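You operate a simulated robot arm through the tools that you are given. There is no shell and no other tool. Be economical: measure what you need, move in short steps, check, and stop when the job is done.

You are at the controls of a simulated robot arm. One attempt, no reset.

TASK
Lift the tank off the coffee machine, fill it from the water jug to about MAX and fit it back.
Fine: fill it on the worktop, and set the jug down where it stood. Set down upright: water tank, water jug.

The check looks at the end state, three seconds after you hand in, the way a careful person would. Anything else that was tipped, shoved, dropped, spilled or broken makes it a failure.

THE ROBOT
A 6-joint arm with a two-finger parallel gripper, fixed in place. Base frame: the origin is at the foot of the arm, x ahead of it, y to its left, z up; the work surface is at about z = 910. Lengths are in mm, angles in rad, forces in N, time in s.
With the tool pointing down near the work surface it reaches from about 400 to 860 mm from the base axis. Its first joint turns from -2.007 to 2.007 rad. Payload 4.2 kg.
Tool frame: the origin (TCP) lies between the finger pads and is the grasp point; the fingertips stand 23 mm ahead of it; z points along the fingers, y is the line along which they close. The gripper opens to 94 mm. The fingers are 38 mm wide and 10 mm thick; the gripper's body (54 by 96 mm) begins 39 mm behind the TCP.
Orientation is that of the tool frame in the base frame, as [roll, pitch, yaw] about the fixed x, y, z axes, in that order (R = Rz(yaw) Ry(pitch) Rx(roll)). With the fingers straight down and closing along the base's y, the tool's x points along the base's -x, its y along +y and its z along -z.

THE INTERFACE
- The arm moves only by the tool nudge_tool. Its argument "moves" is a list of rows, each a list of 7 numbers: the turn, a rotation vector about the base's x, y, z in units of 5 degrees (1.0 is 5 degrees), then the shift along the base's x, y, z in units of 25 mm (1.0 is 25 mm), then the gripper command, from -1 (fully open) to 1 (shut), values between in proportion. In form: [[wx, wy, wz, tx, ty, tz, grip], ...]. A call has 1 to 8 rows; each row shifts and turns the commanded pose from where the row before left it. A call with a number of a shift or a turn outside -1 to 1 is refused whole. A row lasts 0.2 s, in which the tool goes at most 50 mm and 0.15 rad; a call with a longer step from one row to the next is refused whole, and so is a gripper value outside its range. A pose out of reach is approached as far as the arm can. The call stops where the force on the tool passes 40 N (or 10 N more than at its start, if that is more) or the arm is blocked; 0.2 s more then pass. Each finger travels about 108 mm/s and halts on what it meets, pressing with about 39 N; the grip force reading is that of the motor and also rises with nothing between the fingers. The clock runs only during rows and for 0.2 s after the last one: add rows that do not move to give the fingers time. It gives the time, the measured TCP pose, the force on the tool (base axes), the opening and the grip force at its end, in the units of the frame above (readings bear some noise), with the torque about the TCP (base axes, N m) and any sound that the robot's microphone picked up.
- Cameras (640 x 400 px; columns grow to the right, rows downward): "scene" is fixed at [398.7, -499.3, 1499.4]; the picture's right is [0.90, -0.44, 0.00], its down [-0.22, -0.45, -0.86] and it looks along [0.38, 0.78, -0.51] (base axes); focal length 240 px, centre (320, 200). "wrist" rides on the gripper at [86, 16, -75] in the tool frame; the picture's right is [-0.18, 0.98, 0.00], its down [-0.58, -0.11, -0.81] and it looks along [-0.79, -0.15, 0.59] (tool axes); focal length 243 px, centre (320, 200).
- snapshot(camera): a new picture of that camera. No time passes.
- move_column(by): slides the trunk up (or, below 0, down) by that many mm; the arm rides with it, the base frame stays. It gives what a move gives, with no picture.
- pixel_to_xyz(camera, pixels): for up to 12 pixels [column, row] of the newest picture of that camera ("zoom" is the newest enlarged one), the place [x, y, z] in the base frame of the surface seen there, good to about 2 mm. No time passes.
- zoom(camera, box): a new picture of the part [left, top, right, bottom] of that camera's present view, enlarged. No time passes.
- finish_job(): hands the job in; it is judged then, once.

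Go step by step. Measure first, check grasps and placings, and put right what went wrong. The budget is 80 turns and 38 pictures, counting those below and the enlarged ones. Unless the task says otherwise, let go and move clear before handing in, and close with one line.

The tools are called after "Request:" as a command line: name --pt "numbers of a row" for each row, then --argument value for the rest, lists and objects as JSON in quotes. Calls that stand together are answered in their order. nudge_tool: Moves the arm, as the interface text tells. Its arguments: {"type":"object","properties":{"moves":{"type":"array","items":{"type":"array","items":{"type":"number"}}}},"required":["moves"]} The other tools are called the same way: move_column (by) slides the trunk up or down; snapshot (camera) takes a picture; pixel_to_xyz (camera, pixels) gives the place of the surface under pixels of a picture; zoom (camera, box) takes an enlarged picture of a part of a camera's view; finish_job () hands the job in.

At the start:

```text
t: 0.0
ee_pos: [594.1, -104.1, 1397.9]
orientation: [-3.14, 0.0, 3.141]
force: [0.1, 0.3, 0.5]
wrist_torque: [0.03, -0.04, -0.01]
width: 93.9
finger_force: 0.0
trunk travel left (down, up): [-925.0, 65.0]
```

scene: 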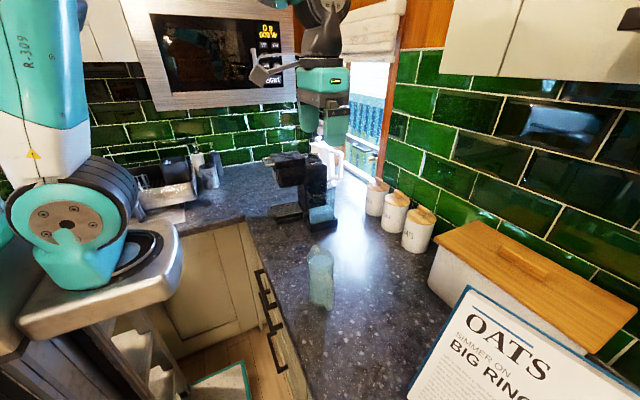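
wrist: 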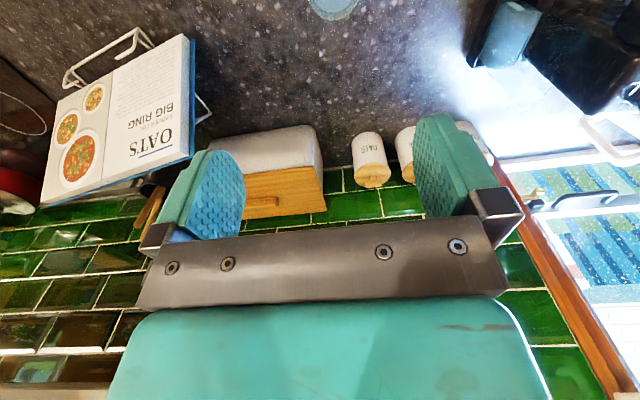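

The scene shows the coffee machine near (305,190) and the jug near (320,275). I'll zoom in on both.

Request:
zoom --camera "scene" --box '[240, 130, 400, 230]'

Request:
zoom --camera "scene" --box '[260, 220, 388, 320]'

```text
4.00 times, centred on (320, 180) of scene
```

zoom: 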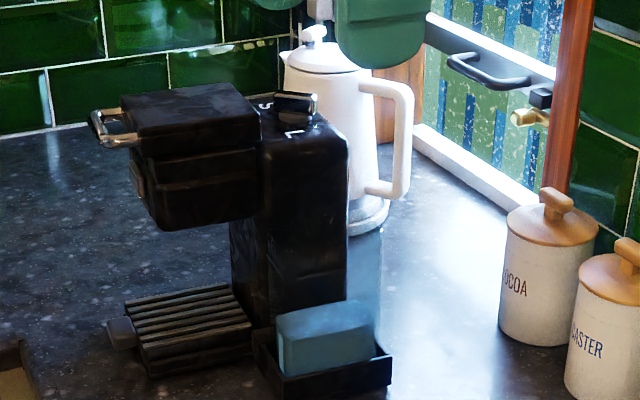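

```text
4.00 times, centred on (324, 270) of scene
```

zoom: 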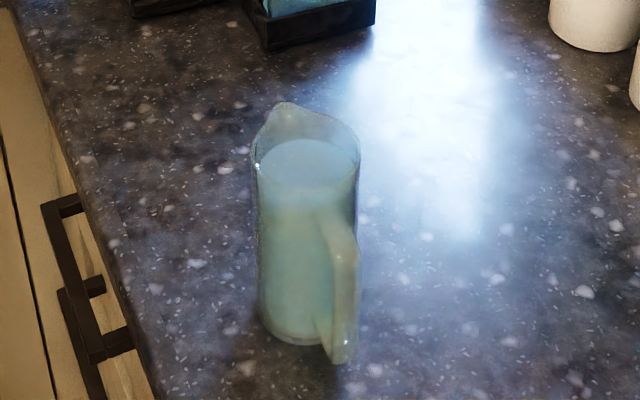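

The jug's handle faces the camera. What looks like a tank sits in a dock beside the machine, so I'll measure both.

Request:
pixel_to_xyz --camera "zoom" --pixels '[[283, 104], [255, 150], [360, 150], [305, 165], [345, 225], [340, 355], [290, 340], [262, 320], [335, 270], [352, 310], [300, 260], [325, 225]]'

Request:
zoom --camera "scene" --box '[280, 140, 360, 240]'

```text
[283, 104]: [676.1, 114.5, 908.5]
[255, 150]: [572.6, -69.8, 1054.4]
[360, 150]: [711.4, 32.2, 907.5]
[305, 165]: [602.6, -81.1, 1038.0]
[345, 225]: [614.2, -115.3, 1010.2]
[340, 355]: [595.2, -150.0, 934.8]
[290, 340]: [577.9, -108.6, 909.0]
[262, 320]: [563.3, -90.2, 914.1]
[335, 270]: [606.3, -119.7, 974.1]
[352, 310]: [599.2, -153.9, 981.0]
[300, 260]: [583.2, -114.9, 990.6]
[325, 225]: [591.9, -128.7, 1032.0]
```

```text
4.00 times, centred on (320, 190) of scene
```

zoom: 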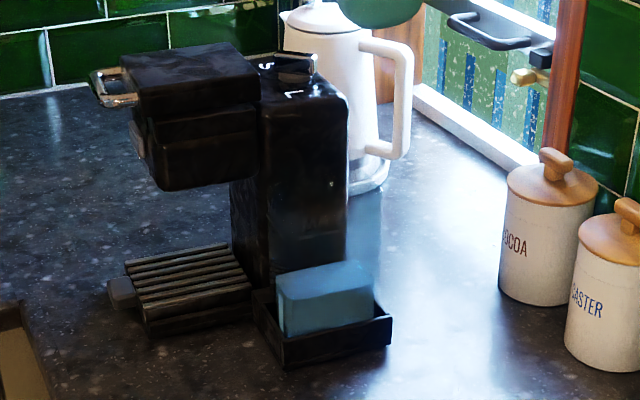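

The teal block in the dock at zoom (325,300) may be the tank or just the water in a clear tank. I'll measure points there.

Request:
pixel_to_xyz --camera "zoom" --pixels '[[280, 285], [345, 263], [372, 275], [325, 310], [287, 368], [390, 340], [390, 320], [255, 290], [365, 230], [300, 200], [345, 100], [262, 70]]'

Request:
zoom --camera "scene" --box '[296, 170, 352, 235]'

```text
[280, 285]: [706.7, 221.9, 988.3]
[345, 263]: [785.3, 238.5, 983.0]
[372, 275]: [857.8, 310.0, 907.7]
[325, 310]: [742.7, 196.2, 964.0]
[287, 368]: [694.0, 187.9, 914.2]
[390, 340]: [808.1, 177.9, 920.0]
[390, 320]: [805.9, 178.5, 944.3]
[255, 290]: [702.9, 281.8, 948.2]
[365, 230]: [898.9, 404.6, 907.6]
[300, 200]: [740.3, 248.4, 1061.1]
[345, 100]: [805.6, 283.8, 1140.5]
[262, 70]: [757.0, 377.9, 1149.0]
```

```text
6.15 times, centred on (324, 202) of scene
```

zoom: 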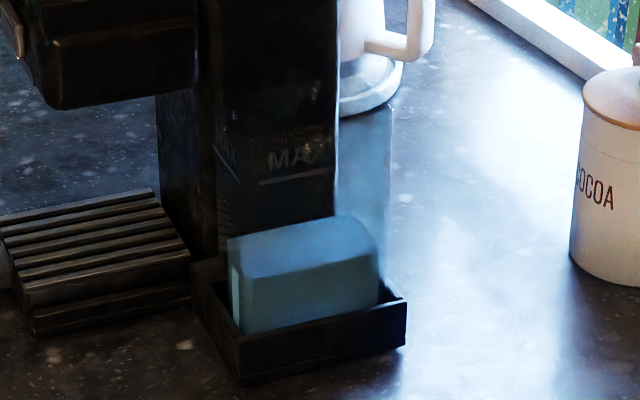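

The tank is clear with a MAX mark at zoom (295,165), and the teal block is the water in it. I'll measure the MAX line, water surface, tank edges and dock.

Request:
pixel_to_xyz --camera "zoom" --pixels '[[262, 183], [325, 172], [285, 163], [237, 250], [230, 240], [300, 235], [390, 110], [391, 180], [388, 260], [218, 150], [243, 360], [403, 300]]'

Request:
zoom --camera "scene" --box '[285, 140, 345, 190]'

```text
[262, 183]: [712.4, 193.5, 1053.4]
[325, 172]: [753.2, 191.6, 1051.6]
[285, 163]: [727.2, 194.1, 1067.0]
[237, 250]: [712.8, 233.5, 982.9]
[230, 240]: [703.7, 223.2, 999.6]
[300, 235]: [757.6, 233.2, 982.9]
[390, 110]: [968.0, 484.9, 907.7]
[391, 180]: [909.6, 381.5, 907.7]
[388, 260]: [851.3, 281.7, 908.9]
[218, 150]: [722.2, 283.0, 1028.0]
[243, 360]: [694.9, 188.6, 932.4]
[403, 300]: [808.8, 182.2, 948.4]
```

```text
8.00 times, centred on (315, 165) of scene
```

zoom: 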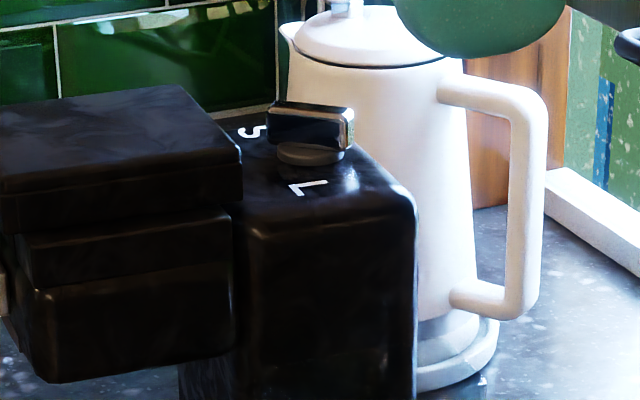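

The tank's front face is at y≈193 with x about 703–803. MAX is at z≈1052 and the water is now at z≈983. The rim is invisible from here, so I'll bring the wrist camera closer.

Request:
nudge_tool --pt "0 0 0 -0.27 0.95 -0.28 -1" --pt "0 0 0 -0.27 0.95 -0.28 -1" --pt "0 0 0 -0.27 0.95 -0.28 -1" --pt "0 0 0 -0.27 0.95 -0.28 -1" --pt "0 0 0 -0.27 0.95 -0.28 -1" --pt "0 0 0 -0.27 0.95 -0.28 -1" --pt "0 0 0 -0.27 0.95 -0.28 -1"

Request:
nudge_tool --pt "0 0 0 -0.27 0.95 -0.28 -1" --pt "0 0 0 -0.27 0.95 -0.28 -1" --pt "0 0 0 -0.27 0.95 -0.28 -1" --pt "0 0 0 -0.27 0.95 -0.28 -1" --pt "0 0 0 -0.27 0.95 -0.28 -1" --pt "0 0 0 -0.27 0.95 -0.28 -1" --pt "0 0 0 -0.27 0.95 -0.28 -1"

Request:
snapshot --camera "wrist"

```text
t: 1.6
ee_pos: [546.4, 63.0, 1348.8]
orientation: [-3.141, -0.002, 3.141]
force: [-0.7, -0.3, -0.7]
wrist_torque: [0.03, 0.0, -0.03]
width: 93.9
finger_force: 0.0
trunk travel left (down, up): [-925.0, 65.0]
```

```text
t: 3.2
ee_pos: [498.0, 229.4, 1298.8]
orientation: [-3.141, 0.0, -3.141]
force: [0.4, 0.0, -0.8]
wrist_torque: [0.06, -0.01, -0.02]
width: 93.9
finger_force: 0.1
trunk travel left (down, up): [-925.0, 65.0]
```

```text
30 pictures are left
```

wrist: 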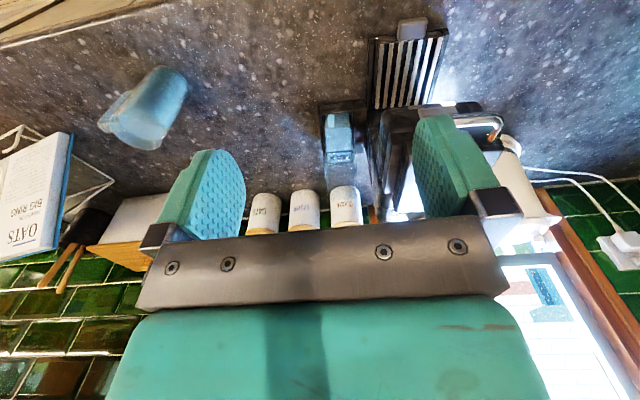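

Request:
zoom --camera "wrist" --box '[300, 90, 400, 210]'

```text
3.33 times, centred on (350, 150) of wrist
```

zoom: 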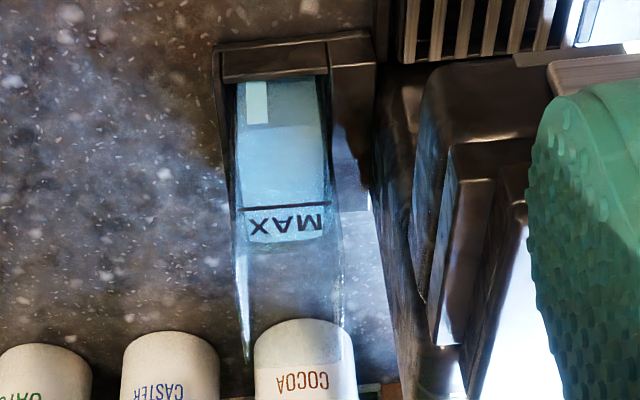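

The tank shows clearly here, with its MAX label at zoom (285,215) and a rim lower in the picture near row 340. I'll measure those points.

Request:
pixel_to_xyz --camera "zoom" --pixels '[[247, 207], [324, 204], [285, 225], [240, 300], [246, 355], [338, 300], [341, 325], [232, 150], [325, 150], [345, 100], [370, 60], [218, 70]]'

```text
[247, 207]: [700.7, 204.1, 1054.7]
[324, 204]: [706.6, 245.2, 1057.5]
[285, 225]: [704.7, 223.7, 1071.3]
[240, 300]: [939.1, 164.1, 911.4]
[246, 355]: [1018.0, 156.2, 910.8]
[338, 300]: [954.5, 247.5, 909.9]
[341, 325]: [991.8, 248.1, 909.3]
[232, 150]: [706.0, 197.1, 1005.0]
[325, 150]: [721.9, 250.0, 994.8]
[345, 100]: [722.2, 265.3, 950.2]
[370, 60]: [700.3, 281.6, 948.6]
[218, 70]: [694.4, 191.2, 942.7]
```

Extrapolating the edge streaks, the tank spans roughly y 197–252 and x 703–803, with its top near z 1140. I'll look at the rim from closer before trusting that.

Request:
nudge_tool --pt "0 0 0 0.8 0 -0.5 -1" --pt "0 0 0 0.8 0 -0.5 -1" --pt "0 0 0 0.8 0 -0.5 -1" --pt "0 0 0 0.8 0 -0.3 -1" --pt "0 0 0 0.8 0 0 -1"

Request:
zoom --camera "wrist" --box '[240, 60, 480, 210]'

```text
t: 4.4
ee_pos: [600.9, 229.7, 1255.5]
orientation: [3.141, 0.0, -3.142]
force: [0.9, 0.2, 0.0]
wrist_torque: [-0.03, 0.0, 0.01]
width: 94.0
finger_force: 0.1
trunk travel left (down, up): [-925.0, 65.0]
```

```text
2.67 times, centred on (360, 135) of wrist
```

zoom: 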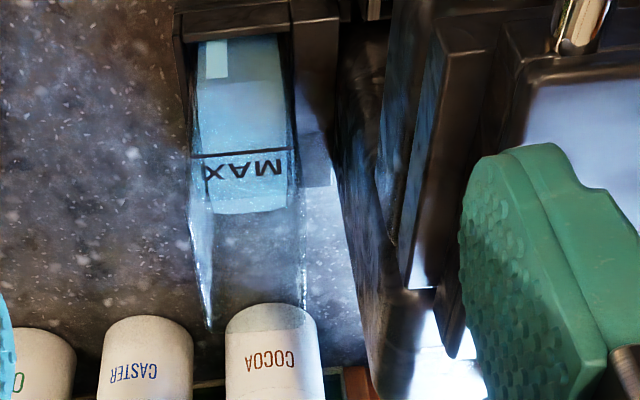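

The rim triangulates to z≈1088, with the tank at x 703–797 and y 192–250. There's about 30 mm to the column face at y≈283, so the fingers fit closing along y. I'll go above the tank with the fingers partly closed.

Request:
nudge_tool --pt "0 0 0 1 -0.06 -0.6 -0.7" --pt "0 0 0 1 -0.06 -0.6 -0.7" --pt "0 0 0 1 -0.06 -0.6 -0.7" --pt "0 0 0 1 -0.06 -0.6 -0.7" --pt "0 0 0 1 -0.06 -0.6 -0.7" --pt "0 0 0 0.96 -0.06 -0.6 -0.7"

Request:
zoom --camera "scene" --box '[270, 110, 366, 240]'

Request:
snapshot --camera "wrist"

```text
t: 5.8
ee_pos: [747.4, 220.8, 1163.9]
orientation: [-3.141, -0.001, -3.141]
force: [-0.1, 0.3, 0.4]
wrist_torque: [0.02, -0.05, 0.02]
width: 80.0
finger_force: 0.2
trunk travel left (down, up): [-925.0, 65.0]
```

```text
3.08 times, centred on (318, 175) of scene
```

zoom: 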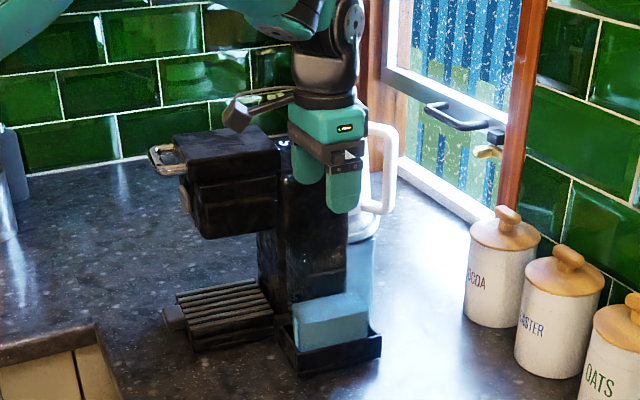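

```text
26 pictures are left
```

wrist: 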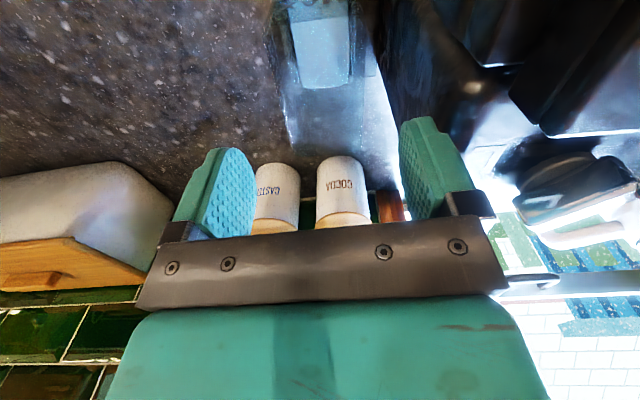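

The rim again triangulates to about z 1092 with the back edge near x 785, and both fingers clear the tank's sides. I'll descend to z≈1064.

Request:
nudge_tool --pt "0 0 0 0 0 -0.8 -0.7" --pt "0 0 0 0 0 -0.8 -0.7" --pt "0 0 0 0 0 -0.8 -0.7" --pt "0 0 0 0 0 -0.6 -0.7" --pt "0 0 0 0 0 -0.5 -0.7" --pt "0 0 0 0 0 -0.5 -0.7" --pt "0 0 0 0 0 0 -0.7"

Request:
snapshot --camera "wrist"

Request:
zoom --camera "scene" --box '[280, 140, 360, 240]'

```text
t: 7.4
ee_pos: [748.0, 219.9, 1063.8]
orientation: [3.141, 0.001, 3.14]
force: [-0.7, -0.5, 0.5]
wrist_torque: [0.01, -0.02, 0.0]
width: 80.3
finger_force: 0.1
trunk travel left (down, up): [-925.0, 65.0]
```

```text
25 pictures are left
```

wrist: 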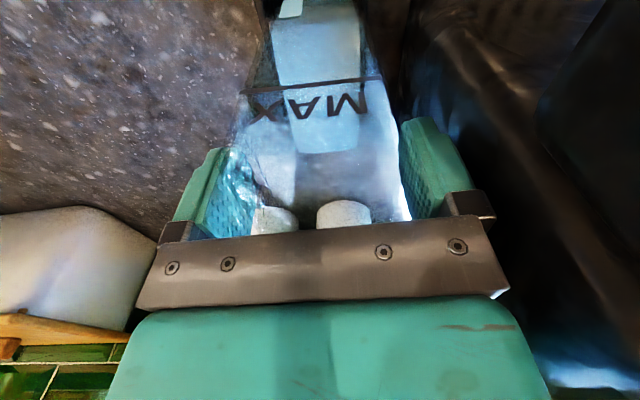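

```text
4.00 times, centred on (320, 190) of scene
```

zoom: 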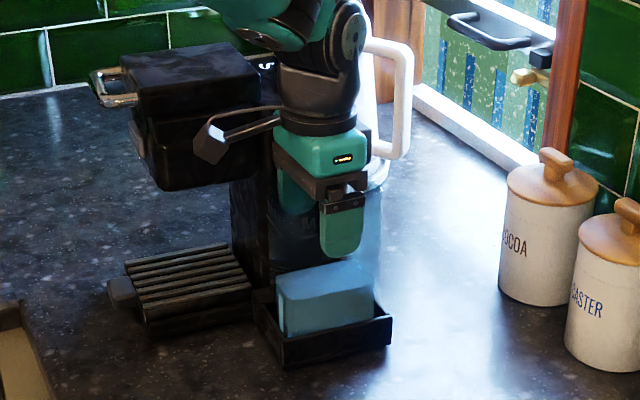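

The tank's walls are between the fingers with room on both sides and nothing touching. Closing now.

Request:
nudge_tool --pt "0 0 0 0 0 0 -0.45" --pt "0 0 0 0 0 0 -0.3" --pt "0 0 0 0 0 0 -0.2" --pt "0 0 0 0 0 0 0" --pt "0 0 0 0 0 0 1" --pt "0 0 0 0 0 0 1" --pt "0 0 0 0 0 0 1"

```text
t: 9.0
ee_pos: [746.4, 220.3, 1062.9]
orientation: [-3.14, -0.001, 3.141]
force: [-1.9, 4.5, 2.8]
wrist_torque: [0.28, 0.25, -1.68]
width: 58.3
finger_force: 39.1
trunk travel left (down, up): [-925.0, 65.0]
```

The fingers are holding at 58 mm, which matches the tank's width. I'll lift straight up, gently.

Request:
nudge_tool --pt "0 0 0 0 0 0.3 1" --pt "0 0 0 0 0 0.5 1" --pt "0 0 0 0 0 0.6 1" --pt "0 0 0 0 0 0.6 1" --pt "0 0 0 0 0 0.6 1" --pt "0 0 0 0 0 0.6 1" --pt "0 0 0 0 0 0.4 1" --pt "0 0 0 0 0 0.2 1"

Request:
zoom --camera "scene" --box '[280, 130, 360, 240]'

```text
t: 10.8
ee_pos: [748.9, 217.4, 1159.8]
orientation: [3.142, 0.0, -3.141]
force: [0.3, -1.1, -4.8]
wrist_torque: [0.0, 0.01, 0.0]
width: 58.0
finger_force: 39.1
trunk travel left (down, up): [-925.0, 65.0]
```

```text
3.64 times, centred on (320, 185) of scene
```

zoom: 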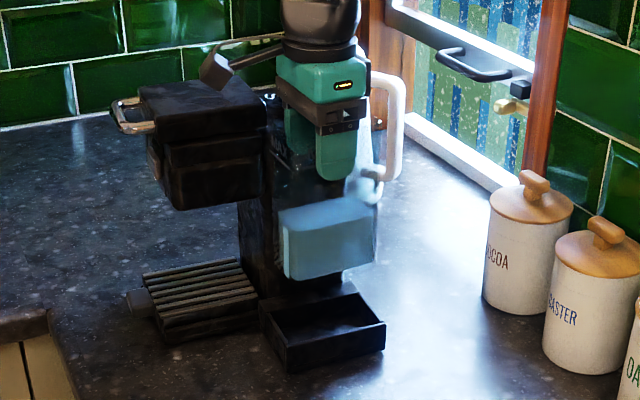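

The tank is off its dock and hanging level. I'll measure the empty dock for refitting, and a few points for the tank.

Request:
pixel_to_xyz --camera "zoom" --pixels '[[276, 331], [289, 372], [382, 344], [384, 325], [330, 325], [345, 300], [300, 325], [362, 318], [325, 355], [286, 278], [372, 262], [340, 290]]'

```text
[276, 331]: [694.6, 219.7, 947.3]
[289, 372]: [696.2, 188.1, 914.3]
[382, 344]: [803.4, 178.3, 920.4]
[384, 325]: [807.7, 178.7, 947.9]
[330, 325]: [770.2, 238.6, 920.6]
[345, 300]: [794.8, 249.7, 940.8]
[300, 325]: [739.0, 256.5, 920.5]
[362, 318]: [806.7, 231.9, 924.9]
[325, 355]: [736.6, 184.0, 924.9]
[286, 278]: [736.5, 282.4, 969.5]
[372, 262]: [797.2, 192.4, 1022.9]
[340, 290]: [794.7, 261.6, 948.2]
```

The dock floor is at z≈920, so the tank's bottom is 143 mm below the TCP. I'll carry it out to about (640, 60), yawing it 90° so its long side lies along y for pouring.

Request:
nudge_tool --pt "0 0 0 0 -0.4 0 1" --pt "0 0 0 0 -0.8 0 1" --pt "0 0 0 0 -1 0 1" --pt "0 0 0 0 -1 0 1" --pt "0 0 0.6 -0.3 -0.3 0 1" --pt "0 0 1 -0.3 -0.3 0 1" --pt "0 0 1 -0.3 -0.3 0 1" --pt "0 0 1 -0.3 -0.3 0 1"

Request:
nudge_tool --pt "0 0 1 -0.3 -0.22 0 1" --pt "0 0 1 -0.3 -0.22 0 1" --pt "0 0 1 -0.3 -0.22 0 1" --pt "0 0 1 -0.3 -0.22 0 1" --pt "0 0 1 -0.3 -0.22 0 1" --pt "0 0 1 -0.3 -0.22 0 1" --pt "0 0 1 -0.3 -0.22 0 1" --pt "0 0 1 -0.3 -0.22 0 1"

Request:
nudge_tool --pt "0 0 1 -0.13 0 0 1" --pt "0 0 1 -0.13 0 0 1" --pt "0 0 1 -0.13 0 -0.4 1" --pt "0 0 1 -0.13 0 -0.6 1" --pt "0 0 1 -0.13 0 -0.6 1" --pt "0 0 1 -0.13 0 -0.6 1" --pt "0 0 0.4 0 0 -0.6 1" --pt "0 0 0 0 0 -0.4 1"

Request:
snapshot --camera "scene"

```text
t: 12.6
ee_pos: [718.9, 110.0, 1158.9]
orientation: [3.141, 0.0, -2.824]
force: [0.7, 0.1, -4.2]
wrist_torque: [-0.01, 0.06, 0.0]
width: 58.2
finger_force: 38.9
trunk travel left (down, up): [-925.0, 65.0]
```

```text
t: 14.4
ee_pos: [658.4, 65.7, 1159.2]
orientation: [-3.141, 0.0, -2.126]
force: [0.3, -0.2, -5.1]
wrist_torque: [-0.03, -0.01, 0.01]
width: 58.0
finger_force: 39.5
trunk travel left (down, up): [-925.0, 65.0]
```

```text
t: 16.2
ee_pos: [638.2, 65.5, 1079.4]
orientation: [3.141, 0.0, -1.568]
force: [-0.1, 0.6, -4.5]
wrist_torque: [-0.04, 0.03, 0.01]
width: 57.7
finger_force: 38.9
trunk travel left (down, up): [-925.0, 65.0]
```

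```text
22 pictures are left
```

scene: 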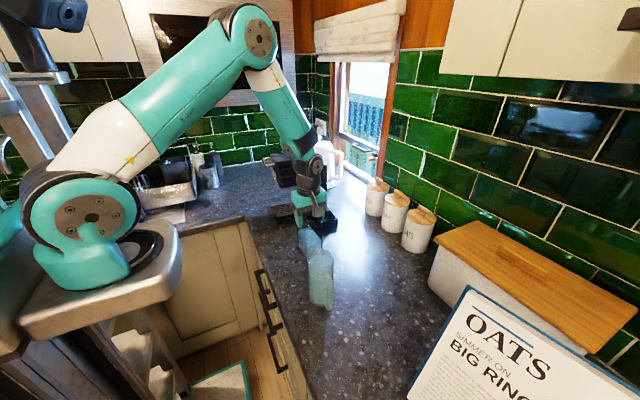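

The tank is level over clear worktop at (638, 65). I'll lower the last 27 mm slowly until it touches down.

Request:
nudge_tool --pt "0 0 0 0 0 -0.4 1" --pt "0 0 0 0 0 -0.3 1" --pt "0 0 0 0 0 -0.2 1" --pt "0 0 0 0 0 -0.1 1" --pt "0 0 0 0 0 0 1"

Request:
zoom --camera "scene" --box '[270, 190, 370, 320]'

```text
t: 17.4
ee_pos: [638.7, 65.9, 1054.1]
orientation: [-3.141, 0.0, -1.572]
force: [0.4, 0.0, -4.4]
wrist_torque: [0.0, -0.02, -0.01]
width: 57.9
finger_force: 39.6
trunk travel left (down, up): [-925.0, 65.0]
```

```text
3.08 times, centred on (320, 255) of scene
```

zoom: 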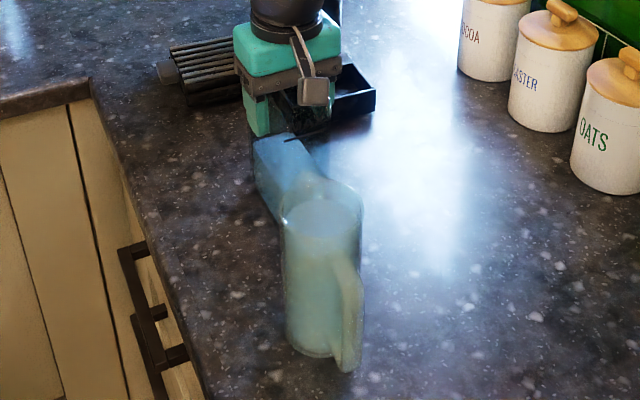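

Still hanging at 4.4 N, so I'll creep down until the force changes.

Request:
nudge_tool --pt "0 0 0 0 0 -0.06 1" --pt "0 0 0 0 0 0 1"

Request:
nudge_tool --pt "0 0 0 0 0 -0.06 1" --pt "0 0 0 0 0 0 1"

```text
t: 18.0
ee_pos: [638.5, 65.8, 1053.6]
orientation: [3.141, -0.001, -1.572]
force: [0.0, 0.3, -3.4]
wrist_torque: [0.0, 0.01, 0.01]
width: 57.8
finger_force: 38.7
trunk travel left (down, up): [-925.0, 65.0]
```

```text
t: 18.6
ee_pos: [639.7, 66.4, 1051.2]
orientation: [-3.141, 0.001, -1.571]
force: [-1.6, 0.8, 5.1]
wrist_torque: [-0.42, 0.32, -0.1]
width: 58.1
finger_force: 39.4
trunk travel left (down, up): [-925.0, 65.0]
```

It touched down (force went from −3.4 to +5.1 N). I'll let go and rise straight up clear of the rim.

Request:
nudge_tool --pt "0 0 0 0 0 0 0" --pt "0 0 0 0 0 0 -0.6" --pt "0 0 0 0 0 0 -0.7" --pt "0 0 0 0 0 0.5 -0.7" --pt "0 0 0 0 0 1 -0.7" --pt "0 0 0 0 0 1 -0.7" --pt "0 0 0 0 0 1 -0.7" --pt "0 0 0 0 0 1 -0.7"

Request:
nudge_tool --pt "0 0 0 0 0 1 -1" --pt "0 0 0 0 0 1 -1" --pt "0 0 0 0 0 1 -1" --pt "0 0 0 0 0 1 -1"

Request:
zoom --camera "wrist" --box '[220, 0, 460, 220]'

Request:
zoom --camera "scene" --box '[280, 205, 360, 315]'

```text
t: 20.4
ee_pos: [638.6, 65.3, 1165.2]
orientation: [-3.141, -0.002, -1.572]
force: [0.0, -0.5, -0.3]
wrist_torque: [0.02, -0.01, 0.0]
width: 79.9
finger_force: 0.0
trunk travel left (down, up): [-925.0, 65.0]
```

```text
t: 21.4
ee_pos: [639.9, 66.5, 1262.4]
orientation: [-3.141, -0.002, -1.571]
force: [-0.4, -0.8, -0.2]
wrist_torque: [-0.03, 0.01, 0.01]
width: 93.8
finger_force: 0.1
trunk travel left (down, up): [-925.0, 65.0]
```

```text
1.82 times, centred on (340, 110) of wrist
```

zoom: 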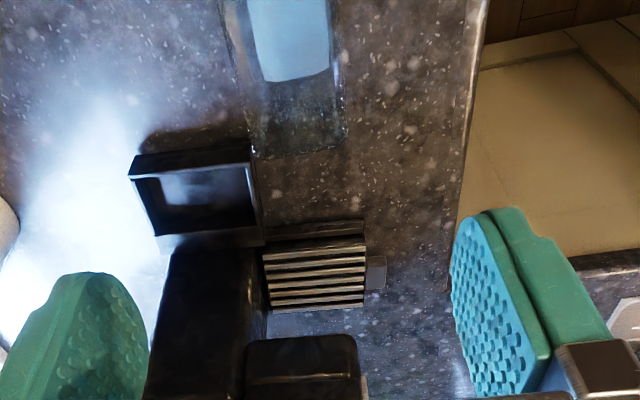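

```text
3.64 times, centred on (320, 260) of scene
```

zoom: 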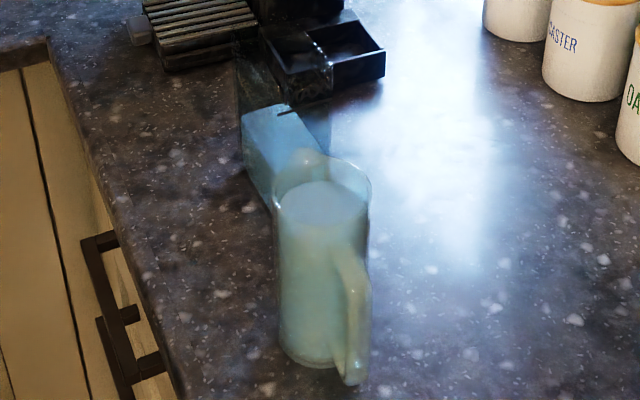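

The tank stands upright. Now I'll move to the −y side so the wrist camera sees the jug along its spout–handle line.

Request:
nudge_tool --pt "0 0 0 -0.15 -1 0 -1" --pt "0 0 0 -0.15 -1 0 -1" --pt "0 0 0 -0.15 -1 0 -1" --pt "0 0 0 -0.15 -1 0 -1" --pt "0 0 0 -0.15 -1 0 -1" --pt "0 0 0 -0.15 -1 0 -1" --pt "0 0 0 -0.15 -1 0 -1" --pt "0 0 0 -0.15 -1 0 -1"

Request:
nudge_tool --pt "0 0 0 0 -1 0 -1" --pt "0 0 0 0 -1 0 -1" --pt "0 0 0 0 -1 0 -1" --pt "0 0 0 0 -1 0 -1" --pt "0 0 0 0 -0.6 0 -1"

Request:
zoom --camera "wrist" --box '[220, 0, 460, 220]'

```text
t: 23.2
ee_pos: [609.9, -132.8, 1263.0]
orientation: [3.141, 0.0, -1.57]
force: [1.1, -0.2, -0.5]
wrist_torque: [-0.02, 0.0, 0.0]
width: 94.1
finger_force: 0.0
trunk travel left (down, up): [-925.0, 65.0]
```

```text
t: 24.4
ee_pos: [609.6, -249.5, 1263.5]
orientation: [3.141, -0.001, -1.572]
force: [-0.2, -0.1, -0.7]
wrist_torque: [-0.04, 0.02, 0.01]
width: 94.1
finger_force: 0.0
trunk travel left (down, up): [-925.0, 65.0]
```

```text
1.82 times, centred on (340, 110) of wrist
```

zoom: 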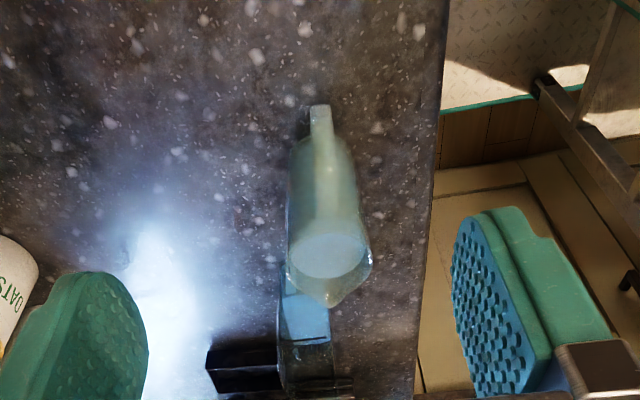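

The spout shows at zoom (332,303) and the handle at (320,110–205), in line along y. I'll measure the jug.

Request:
pixel_to_xyz --camera "zoom" --pixels '[[332, 303], [288, 262], [371, 262], [330, 258], [320, 110], [322, 150], [330, 200], [289, 180], [360, 185], [333, 232], [300, 225], [350, 225]]'

```text
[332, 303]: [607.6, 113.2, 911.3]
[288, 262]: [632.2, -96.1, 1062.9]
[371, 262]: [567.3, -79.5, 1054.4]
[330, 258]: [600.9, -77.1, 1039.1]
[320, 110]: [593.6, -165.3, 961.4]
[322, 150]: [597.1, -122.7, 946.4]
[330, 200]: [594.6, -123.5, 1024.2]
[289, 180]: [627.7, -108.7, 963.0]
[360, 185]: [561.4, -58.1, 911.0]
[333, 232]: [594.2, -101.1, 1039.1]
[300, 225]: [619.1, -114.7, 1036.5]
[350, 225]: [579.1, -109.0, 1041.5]
```

The jug's centre is about (599, −86), radius 34, rim z≈1060, spout toward +y and handle toward −y. I'll tilt the tool 30° toward +y and stop short along the approach line, so the fingers can straddle the body from above the handle.

Request:
nudge_tool --pt "1 0 0 -0.07 0.65 -0.65 -1" --pt "1 0 0 -0.07 0.65 -0.65 -1" --pt "1 0 0 -0.07 0.65 -0.65 -1" --pt "1 0 0 -0.07 0.65 -0.65 -1" --pt "1 0 0 -0.07 0.65 -0.65 -1" --pt "1 0 0 -0.07 0.65 -0.65 -1" --pt "0 0 0 0 0 0 -1"

Request:
snapshot --camera "wrist"

Request:
zoom --camera "scene" --box '[250, 165, 390, 315]'

```text
t: 26.0
ee_pos: [598.1, -150.0, 1165.4]
orientation: [-3.141, 0.524, -1.57]
force: [0.6, -1.0, 0.6]
wrist_torque: [-0.01, -0.01, 0.0]
width: 93.9
finger_force: 0.2
trunk travel left (down, up): [-925.0, 65.0]
```

```text
17 pictures are left
```

wrist: 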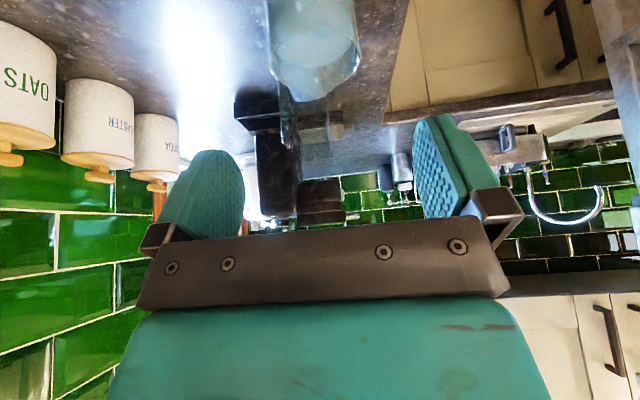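

```text
2.67 times, centred on (320, 240) of scene
```

zoom: 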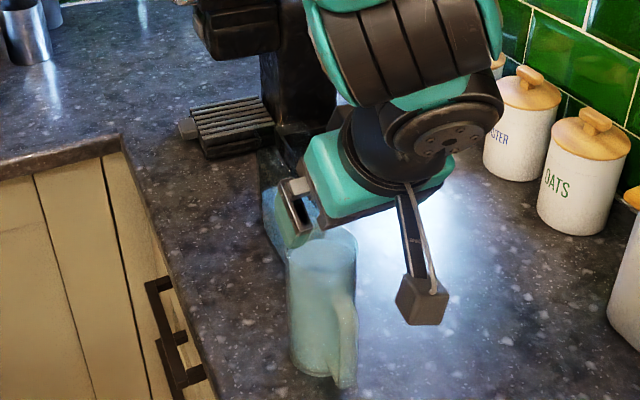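

The arm and camera clear the handle, and the jug (columns 270–358) is centred between the fingers. I'll go in along the tool axis.

Request:
nudge_tool --pt "0 0 0 0 0.43 -0.82 -1" --pt "0 0 0 0 0.43 -0.82 -1" --pt "0 0 0 0 0.43 -0.82 -1" --pt "0 0 0 0 0.43 -0.82 -1" --pt "0 0 0 0 0.43 -0.82 -1" --pt "0 0 0 0 0.43 -0.82 -1" --pt "0 0 0 0 0 0 -1"

Request:
snapshot --camera "wrist"

Request:
zoom --camera "scene" --box '[270, 195, 370, 315]'

```text
t: 27.6
ee_pos: [598.3, -88.2, 1043.9]
orientation: [-3.141, 0.524, -1.57]
force: [-0.8, 0.6, -0.7]
wrist_torque: [0.01, 0.02, 0.01]
width: 94.0
finger_force: 0.1
trunk travel left (down, up): [-925.0, 65.0]
```

```text
15 pictures are left
```

wrist: 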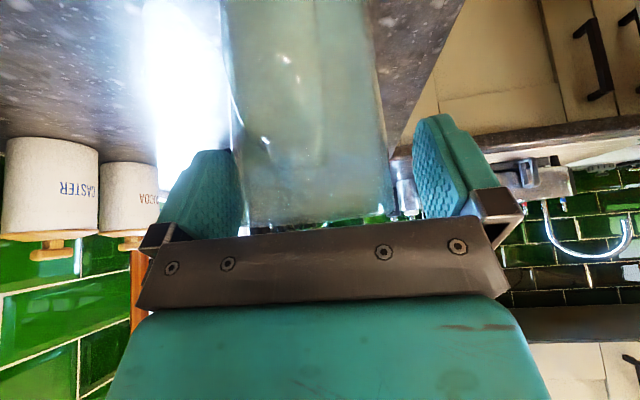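

```text
3.33 times, centred on (320, 255) of scene
```

zoom: 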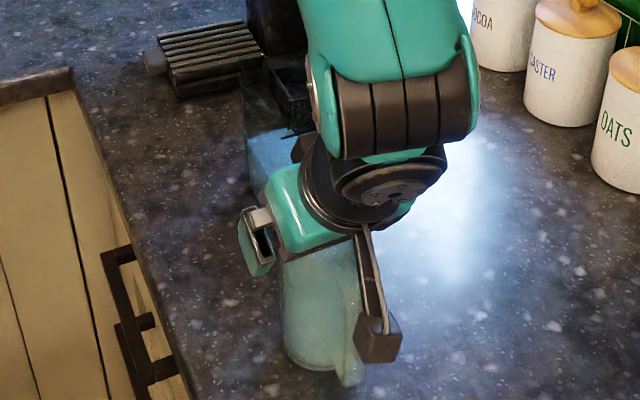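

There's no contact, and the jug sits about 2 mm toward +x of centre. I'll shift 2 mm and close gently.

Request:
nudge_tool --pt "0 0 0 0.08 0 0 -1" --pt "0 0 0 0 0 0 -0.7" --pt "0 0 0 0 0 0 -0.55" --pt "0 0 0 0 0 0 -0.45" --pt "0 0 0 0 0 0 -0.3" --pt "0 0 0 0 0 0 0.3" --pt "0 0 0 0 0 0 1" --pt "0 0 0 0 0 0 1"

```text
t: 29.4
ee_pos: [599.9, -87.6, 1043.6]
orientation: [-3.139, 0.523, -1.572]
force: [3.3, -0.4, 1.0]
wrist_torque: [-0.09, -0.36, 0.07]
width: 70.1
finger_force: 38.6
trunk travel left (down, up): [-925.0, 65.0]
```

The jug is held at 70 mm width; its home pose is TCP (600, −88, 1043.6). I'll lift it straight up and read the weight.

Request:
nudge_tool --pt "0 0 0 0 0 0.2 1" --pt "0 0 0 0 0 0.4 1" --pt "0 0 0 0 0 0.6 1" --pt "0 0 0 0 0 0.8 1" --pt "0 0 0 0 0 0.8 1" --pt "0 0 0 0 0 0.8 1" --pt "0 0 0 0 0 0.4 1" --pt "0 0 0 0 0 0 1"

Request:
nudge_tool --pt "0 0 0 0 0 0.4 1" --pt "0 0 0 0 0 0.6 1" --pt "0 0 0 0 0 0.6 1" --pt "0 0 0 0 0 0.4 1" --pt "0 0 0 0 0 0 1"

Request:
zoom --camera "scene" --box '[250, 165, 390, 315]'

```text
t: 31.2
ee_pos: [599.3, -85.7, 1143.0]
orientation: [3.141, 0.522, -1.571]
force: [0.2, 0.5, -7.6]
wrist_torque: [0.05, 0.03, 0.0]
width: 69.8
finger_force: 38.8
trunk travel left (down, up): [-925.0, 65.0]
```

```text
t: 32.4
ee_pos: [599.9, -86.6, 1192.9]
orientation: [3.141, 0.524, -1.57]
force: [0.4, 0.4, -7.3]
wrist_torque: [0.07, 0.0, -0.01]
width: 69.6
finger_force: 39.2
trunk travel left (down, up): [-925.0, 65.0]
```

```text
2.67 times, centred on (320, 240) of scene
```

zoom: 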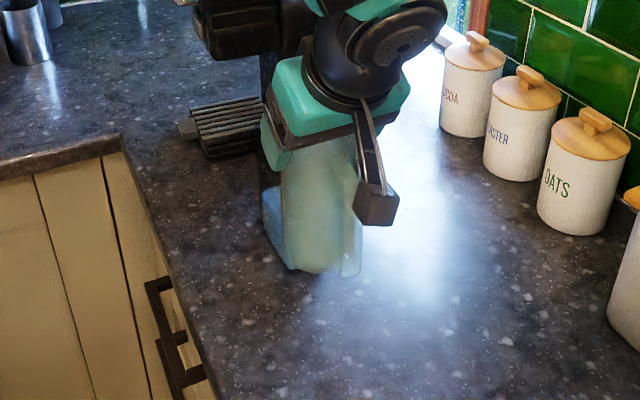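

The jug plus water weighs about 7.4 N. I'll carry it toward the tank and tilt to 20°, which is before it pours, with the spout over the opening.

Request:
nudge_tool --pt "0 0 0 0.2 0.3 0 1" --pt "0 0 0 0.4 0.6 0 1" --pt "0 0 0 0.4 0.6 0 1" --pt "0 0 0 0.3 0.6 0 1" --pt "0 0 0 0.14 0.3 0 1" --pt "0 0 0 0 0 0 1"

Request:
nudge_tool --pt "-0.5 0 0 0 0.12 -0.25 1" --pt "-0.7 0 0 0 0.2 -0.4 1" --pt "-0.7 0 0 0 0.2 -0.4 1" --pt "-0.7 0 0 0 0.2 -0.4 1" --pt "-0.7 0 0 0 0.2 -0.4 1" --pt "-0.7 0 0 0 0.1 -0.4 1" --pt "0 0 0 0 0 0 1"

Request:
zoom --camera "scene" --box '[250, 165, 390, 315]'

Request:
snapshot --camera "wrist"

```text
t: 33.8
ee_pos: [636.3, -26.7, 1192.5]
orientation: [3.141, 0.523, -1.572]
force: [-1.9, 0.4, -7.9]
wrist_torque: [0.06, -0.03, -0.01]
width: 69.6
finger_force: 39.0
trunk travel left (down, up): [-925.0, 65.0]
```

```text
t: 35.4
ee_pos: [636.7, -1.6, 1138.1]
orientation: [3.141, 0.175, -1.569]
force: [-0.3, -0.8, -7.8]
wrist_torque: [0.25, 0.02, -0.02]
width: 69.6
finger_force: 39.1
trunk travel left (down, up): [-925.0, 65.0]
```

```text
2.67 times, centred on (320, 240) of scene
```

zoom: 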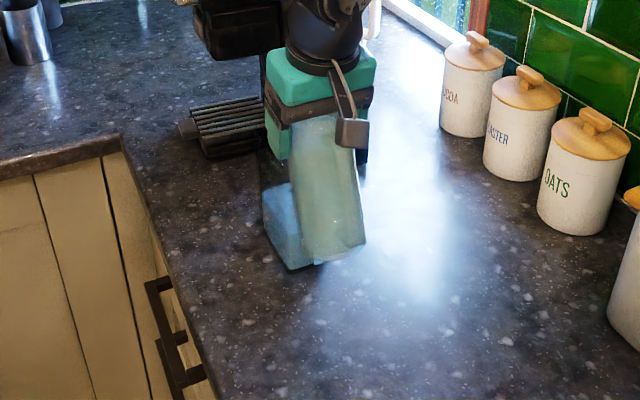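

```text
11 pictures are left
```

wrist: 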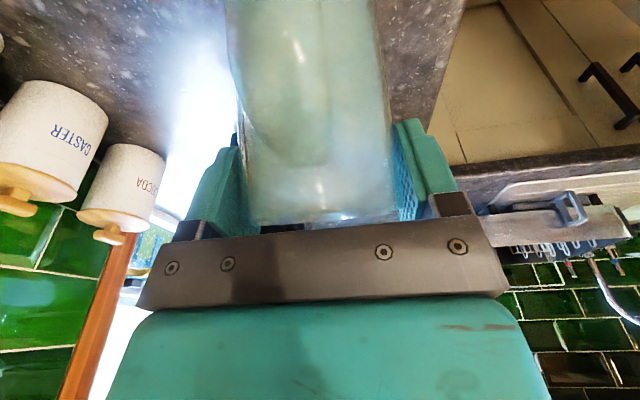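

No pour yet and the weight is still 7.8 N. I'll tilt slowly to 40° about the spout and watch the weight.

Request:
nudge_tool --pt "-0.5 0 0 0 0.016 -0.03 1" --pt "-0.5 0 0 0 0.016 -0.03 1" --pt "-0.5 0 0 0 0.016 -0.03 1" --pt "-0.5 0 0 0 0.016 -0.03 1" --pt "0 0 0 0 0 0 1" --pt "0 0 0 0 0 0 1"

Request:
nudge_tool --pt "-0.5 0 0 0 0.016 -0.03 1" --pt "-0.5 0 0 0 0.016 -0.03 1" --pt "0 0 0 0 0 0 1" --pt "0 0 0 0 0 0 1"

Request:
zoom --camera "scene" --box '[280, 190, 360, 290]'

```text
t: 36.8
ee_pos: [636.5, -0.6, 1133.0]
orientation: [3.14, 0.0, -1.569]
force: [-1.0, -0.1, -7.8]
wrist_torque: [0.31, 0.01, -0.01]
width: 68.3
finger_force: 39.6
trunk travel left (down, up): [-925.0, 65.0]
```

```text
t: 37.8
ee_pos: [636.2, 0.1, 1133.0]
orientation: [-3.141, -0.086, -1.571]
force: [-0.8, -0.8, -6.5]
wrist_torque: [0.29, -0.05, 0.01]
width: 68.3
finger_force: 38.6
trunk travel left (down, up): [-925.0, 65.0]
```

```text
4.00 times, centred on (320, 240) of scene
```

zoom: 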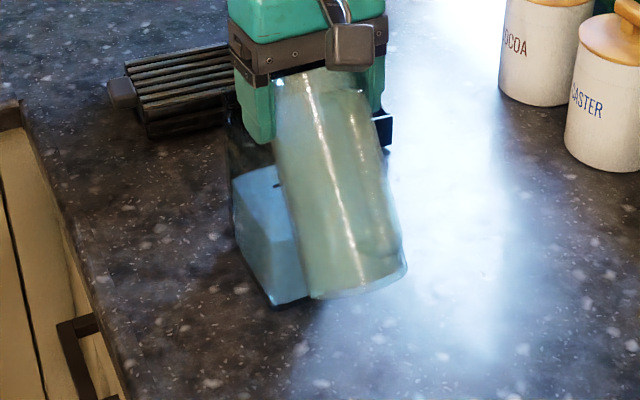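

About 1 N has poured, with no puddle on the worktop and the tank level rising. I'll continue tilting in small steps.

Request:
nudge_tool --pt "-0.5 0 0 0 0.03 -0.02 1" --pt "-0.5 0 0 0 0.03 -0.02 1" --pt "0 0 0 0 0 0 1" --pt "-0.5 0 0 0 0.04 -0.02 1" --pt "-0.5 0 0 0 0.04 -0.02 1" --pt "0 0 0 0 0 0 1" --pt "0 0 0 0 0 0 1"

Request:
nudge_tool --pt "-0.5 0 0 0 0.04 -0.02 1" --pt "-0.5 0 0 0 0.04 -0.02 1" --pt "0 0 0 0 0 0 1" --pt "-0.5 0 0 0 0.05 -0.02 1" --pt "-0.5 0 0 0 0.05 -0.02 1" --pt "0 0 0 0 0 0 1" --pt "0 0 0 0 0 0 1"

Request:
zoom --camera "scene" --box '[280, 190, 360, 290]'

```text
t: 39.4
ee_pos: [635.3, 3.8, 1130.8]
orientation: [3.141, -0.261, -1.571]
force: [-0.1, 0.4, -6.2]
wrist_torque: [0.33, 0.02, 0.0]
width: 68.5
finger_force: 38.8
trunk travel left (down, up): [-925.0, 65.0]
```

```text
t: 41.0
ee_pos: [635.4, 7.4, 1127.9]
orientation: [3.141, -0.436, -1.571]
force: [0.5, -0.1, -5.3]
wrist_torque: [0.33, -0.02, 0.03]
width: 68.6
finger_force: 38.9
trunk travel left (down, up): [-925.0, 65.0]
```

```text
4.00 times, centred on (320, 240) of scene
```

zoom: 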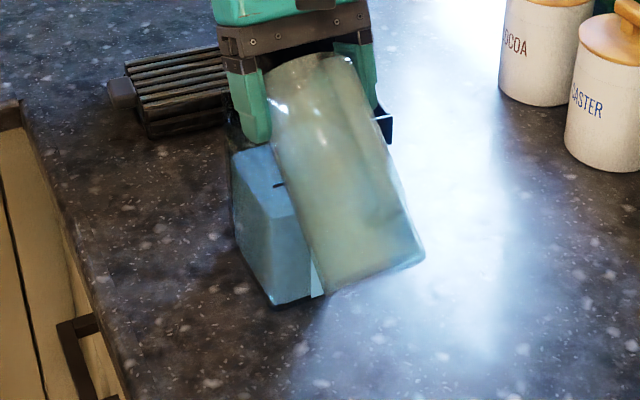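

The water line in the tank has risen to zoom row ~150. I'll measure its height.

Request:
pixel_to_xyz --camera "zoom" --pixels '[[250, 158], [262, 165], [268, 150], [240, 158], [280, 184], [283, 187], [245, 220], [260, 175]]'

```text
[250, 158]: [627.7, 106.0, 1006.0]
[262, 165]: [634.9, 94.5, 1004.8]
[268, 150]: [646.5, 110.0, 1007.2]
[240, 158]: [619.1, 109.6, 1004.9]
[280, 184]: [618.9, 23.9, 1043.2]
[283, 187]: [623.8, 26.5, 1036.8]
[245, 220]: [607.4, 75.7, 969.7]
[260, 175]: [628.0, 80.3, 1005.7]
```

The level is z≈1005 and the MAX mark is at ≈1043, so a bit over half remains to pour. Continuing to 70°.

Request:
nudge_tool --pt "-0.5 0 0 0 0.05 0.06 1" --pt "-0.5 0 0 0 0.05 0.06 1" --pt "0 0 0 0 0 0 1" --pt "-0.5 0 0 0 0.06 0.05 1" --pt "-0.5 0 0 0 0.06 0.05 1" --pt "0 0 0 0 0 0 1" --pt "0 0 0 0 0 0 1"

Request:
nudge_tool --pt "-0.5 0 0 0 0.06 0.05 1" --pt "-0.5 0 0 0 0.06 0.05 1" --pt "0 0 0 0 0 0 1" --pt "0 0 0 0 0 0 1" --pt "0 0 0 0 0 0 1"

Request:
zoom --camera "scene" --box '[280, 190, 360, 290]'

Request:
pixel_to_xyz --camera "zoom" --pixels '[[240, 120], [240, 135], [250, 140], [262, 145], [255, 155], [265, 160]]'

```text
t: 42.6
ee_pos: [636.9, 14.5, 1133.5]
orientation: [3.141, -0.612, -1.569]
force: [-0.8, 0.5, -5.1]
wrist_torque: [0.33, 0.0, -0.01]
width: 68.3
finger_force: 38.9
trunk travel left (down, up): [-925.0, 65.0]
```

```text
t: 43.8
ee_pos: [636.0, 17.8, 1136.2]
orientation: [3.141, -0.698, -1.573]
force: [-0.2, -0.2, -4.4]
wrist_torque: [0.25, 0.0, -0.01]
width: 68.3
finger_force: 39.0
trunk travel left (down, up): [-925.0, 65.0]
```

```text
4.00 times, centred on (320, 240) of scene
```

zoom: 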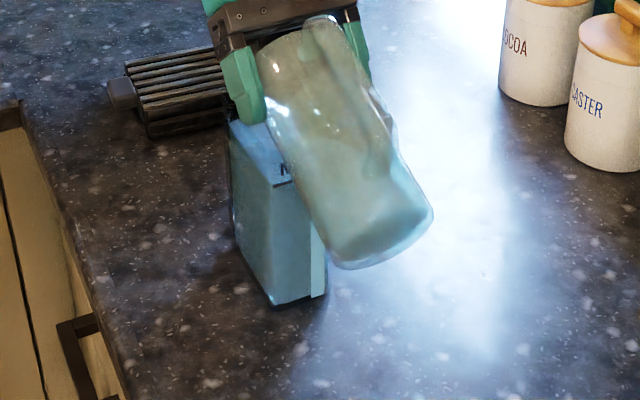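

```text
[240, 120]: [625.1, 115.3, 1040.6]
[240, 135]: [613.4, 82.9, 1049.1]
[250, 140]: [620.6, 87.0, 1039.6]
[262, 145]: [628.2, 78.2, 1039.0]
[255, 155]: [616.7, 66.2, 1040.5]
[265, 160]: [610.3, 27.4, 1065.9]
```

The tank level is now z≈1040 against MAX at ≈1043, so it's full enough. I'll tilt the jug back with the spout kept over the tank.

Request:
nudge_tool --pt "0.7 0 0 0 -0.08 0.05 1" --pt "1 0 0 0 -0.1 0.08 1" --pt "1 0 0 0 -0.1 0.08 1" --pt "1 0 0 0 -0.1 0.08 1" --pt "1 0 0 0 -0.1 0.08 1" --pt "1 0 0 0 -0.1 0.1 1" --pt "1 0 0 0 -0.1 0.1 1" --pt "1 0 0 0 -0.1 0.2 1"

Request:
nudge_tool --pt "1 0 0 0 -0.2 0.3 1" --pt "1 0 0 0 -0.4 0.4 1" --pt "1 0 0 0 -0.4 0.5 1" --pt "1 0 0 0 -0.5 0.5 1" --pt "1 0 0 0 -0.5 0.3 1" --pt "1 0 0 0 -0.5 0 1" --pt "0.3 0 0 0 -0.3 0 1" --pt "0 0 0 0 0 0 1"

Request:
zoom --camera "scene" --box '[265, 165, 375, 305]'

```text
t: 45.6
ee_pos: [634.8, -1.7, 1155.1]
orientation: [-3.142, -0.024, -1.569]
force: [-0.9, 0.1, -4.8]
wrist_torque: [0.15, -0.03, -0.01]
width: 68.5
finger_force: 39.1
trunk travel left (down, up): [-925.0, 65.0]
```

```text
t: 47.4
ee_pos: [635.8, -71.7, 1205.8]
orientation: [-3.141, 0.525, -1.57]
force: [0.0, 0.0, -3.8]
wrist_torque: [0.02, -0.03, 0.02]
width: 68.7
finger_force: 39.2
trunk travel left (down, up): [-925.0, 65.0]
```

```text
2.86 times, centred on (320, 235) of scene
```

zoom: 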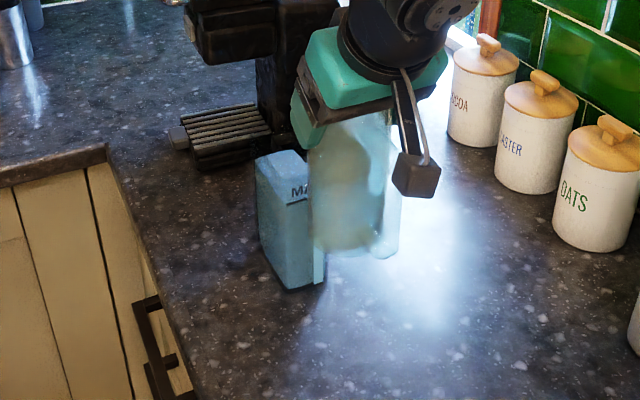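

The tank is filled just to the MAX line with no spill visible. I'll take the jug back over its home spot.

Request:
nudge_tool --pt "0 0 0 -0.3 -0.13 0 1" --pt "0 0 0 -0.4 -0.17 0 1" --pt "0 0 0 -0.4 -0.17 -0.3 1" --pt "0 0 0 -0.33 -0.16 -0.8 1" --pt "0 0 0 0 0 -1 1" --pt "0 0 0 0 0 -1 1" --pt "0 0 0 0 0 -1 1" --pt "0 0 0 0 0 -0.7 1"

Request:
zoom --camera "scene" --box '[270, 195, 370, 315]'

Request:
pixel_to_xyz --camera "zoom" --pixels '[[290, 330], [300, 340], [320, 345], [285, 300], [285, 270], [335, 345], [350, 345], [360, 340]]'

```text
t: 49.2
ee_pos: [600.8, -89.0, 1084.0]
orientation: [-3.141, 0.524, -1.571]
force: [0.0, 0.4, -3.8]
wrist_torque: [0.04, -0.02, 0.0]
width: 68.4
finger_force: 38.7
trunk travel left (down, up): [-925.0, 65.0]
```

```text
3.33 times, centred on (320, 255) of scene
```

zoom: 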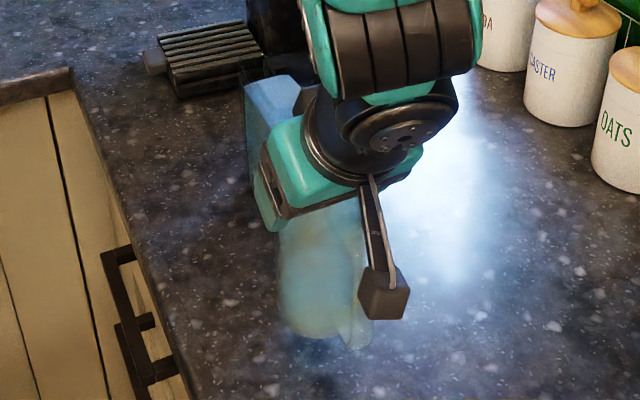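

```text
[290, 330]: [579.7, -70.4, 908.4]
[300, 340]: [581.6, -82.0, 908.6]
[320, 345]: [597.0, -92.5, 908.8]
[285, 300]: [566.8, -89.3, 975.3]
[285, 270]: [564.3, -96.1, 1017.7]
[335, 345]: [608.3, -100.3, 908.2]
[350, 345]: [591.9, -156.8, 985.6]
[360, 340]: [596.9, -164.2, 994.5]
```

The jug looks vertical, and the torque matches the upright reading from before. I'll lower toward home height, slowly at the end.

Request:
nudge_tool --pt "0 0 0 0 0 -0.5 1" --pt "0 0 0 0 0 -0.5 1" --pt "0 0 0 0 0 -0.3 1" --pt "0 0 0 0 0 -0.15 1" --pt "0 0 0 0 0 0 1"

Request:
nudge_tool --pt "0 0 0 0 0 -0.06 1" --pt "0 0 0 0 0 0 1"

```text
t: 50.4
ee_pos: [599.6, -87.2, 1049.7]
orientation: [3.141, 0.523, -1.572]
force: [0.0, -0.1, -4.4]
wrist_torque: [0.03, 0.0, -0.05]
width: 68.0
finger_force: 38.7
trunk travel left (down, up): [-925.0, 65.0]
```

```text
t: 51.0
ee_pos: [599.8, -86.9, 1048.0]
orientation: [3.139, 0.524, -1.572]
force: [-0.9, 0.0, -5.3]
wrist_torque: [0.04, 0.0, -0.02]
width: 68.2
finger_force: 39.3
trunk travel left (down, up): [-925.0, 65.0]
```

Request:
nudge_tool --pt "0 0 0 0 0 -0.08 1" --pt "0 0 0 0 0 0 1"

Request:
nudge_tool --pt "0 0 0 0 0 -0.08 1" --pt "0 0 0 0 0 0 1"

```text
t: 51.6
ee_pos: [600.0, -87.8, 1045.2]
orientation: [3.141, 0.525, -1.572]
force: [-0.1, 0.5, -5.4]
wrist_torque: [-0.02, -0.01, -0.03]
width: 68.3
finger_force: 39.2
trunk travel left (down, up): [-925.0, 65.0]
```

```text
t: 52.2
ee_pos: [599.5, -87.6, 1045.4]
orientation: [-3.141, 0.522, -1.569]
force: [-2.6, -1.2, 19.2]
wrist_torque: [-0.85, 0.4, -0.02]
width: 68.3
finger_force: 39.2
trunk travel left (down, up): [-925.0, 65.0]
```

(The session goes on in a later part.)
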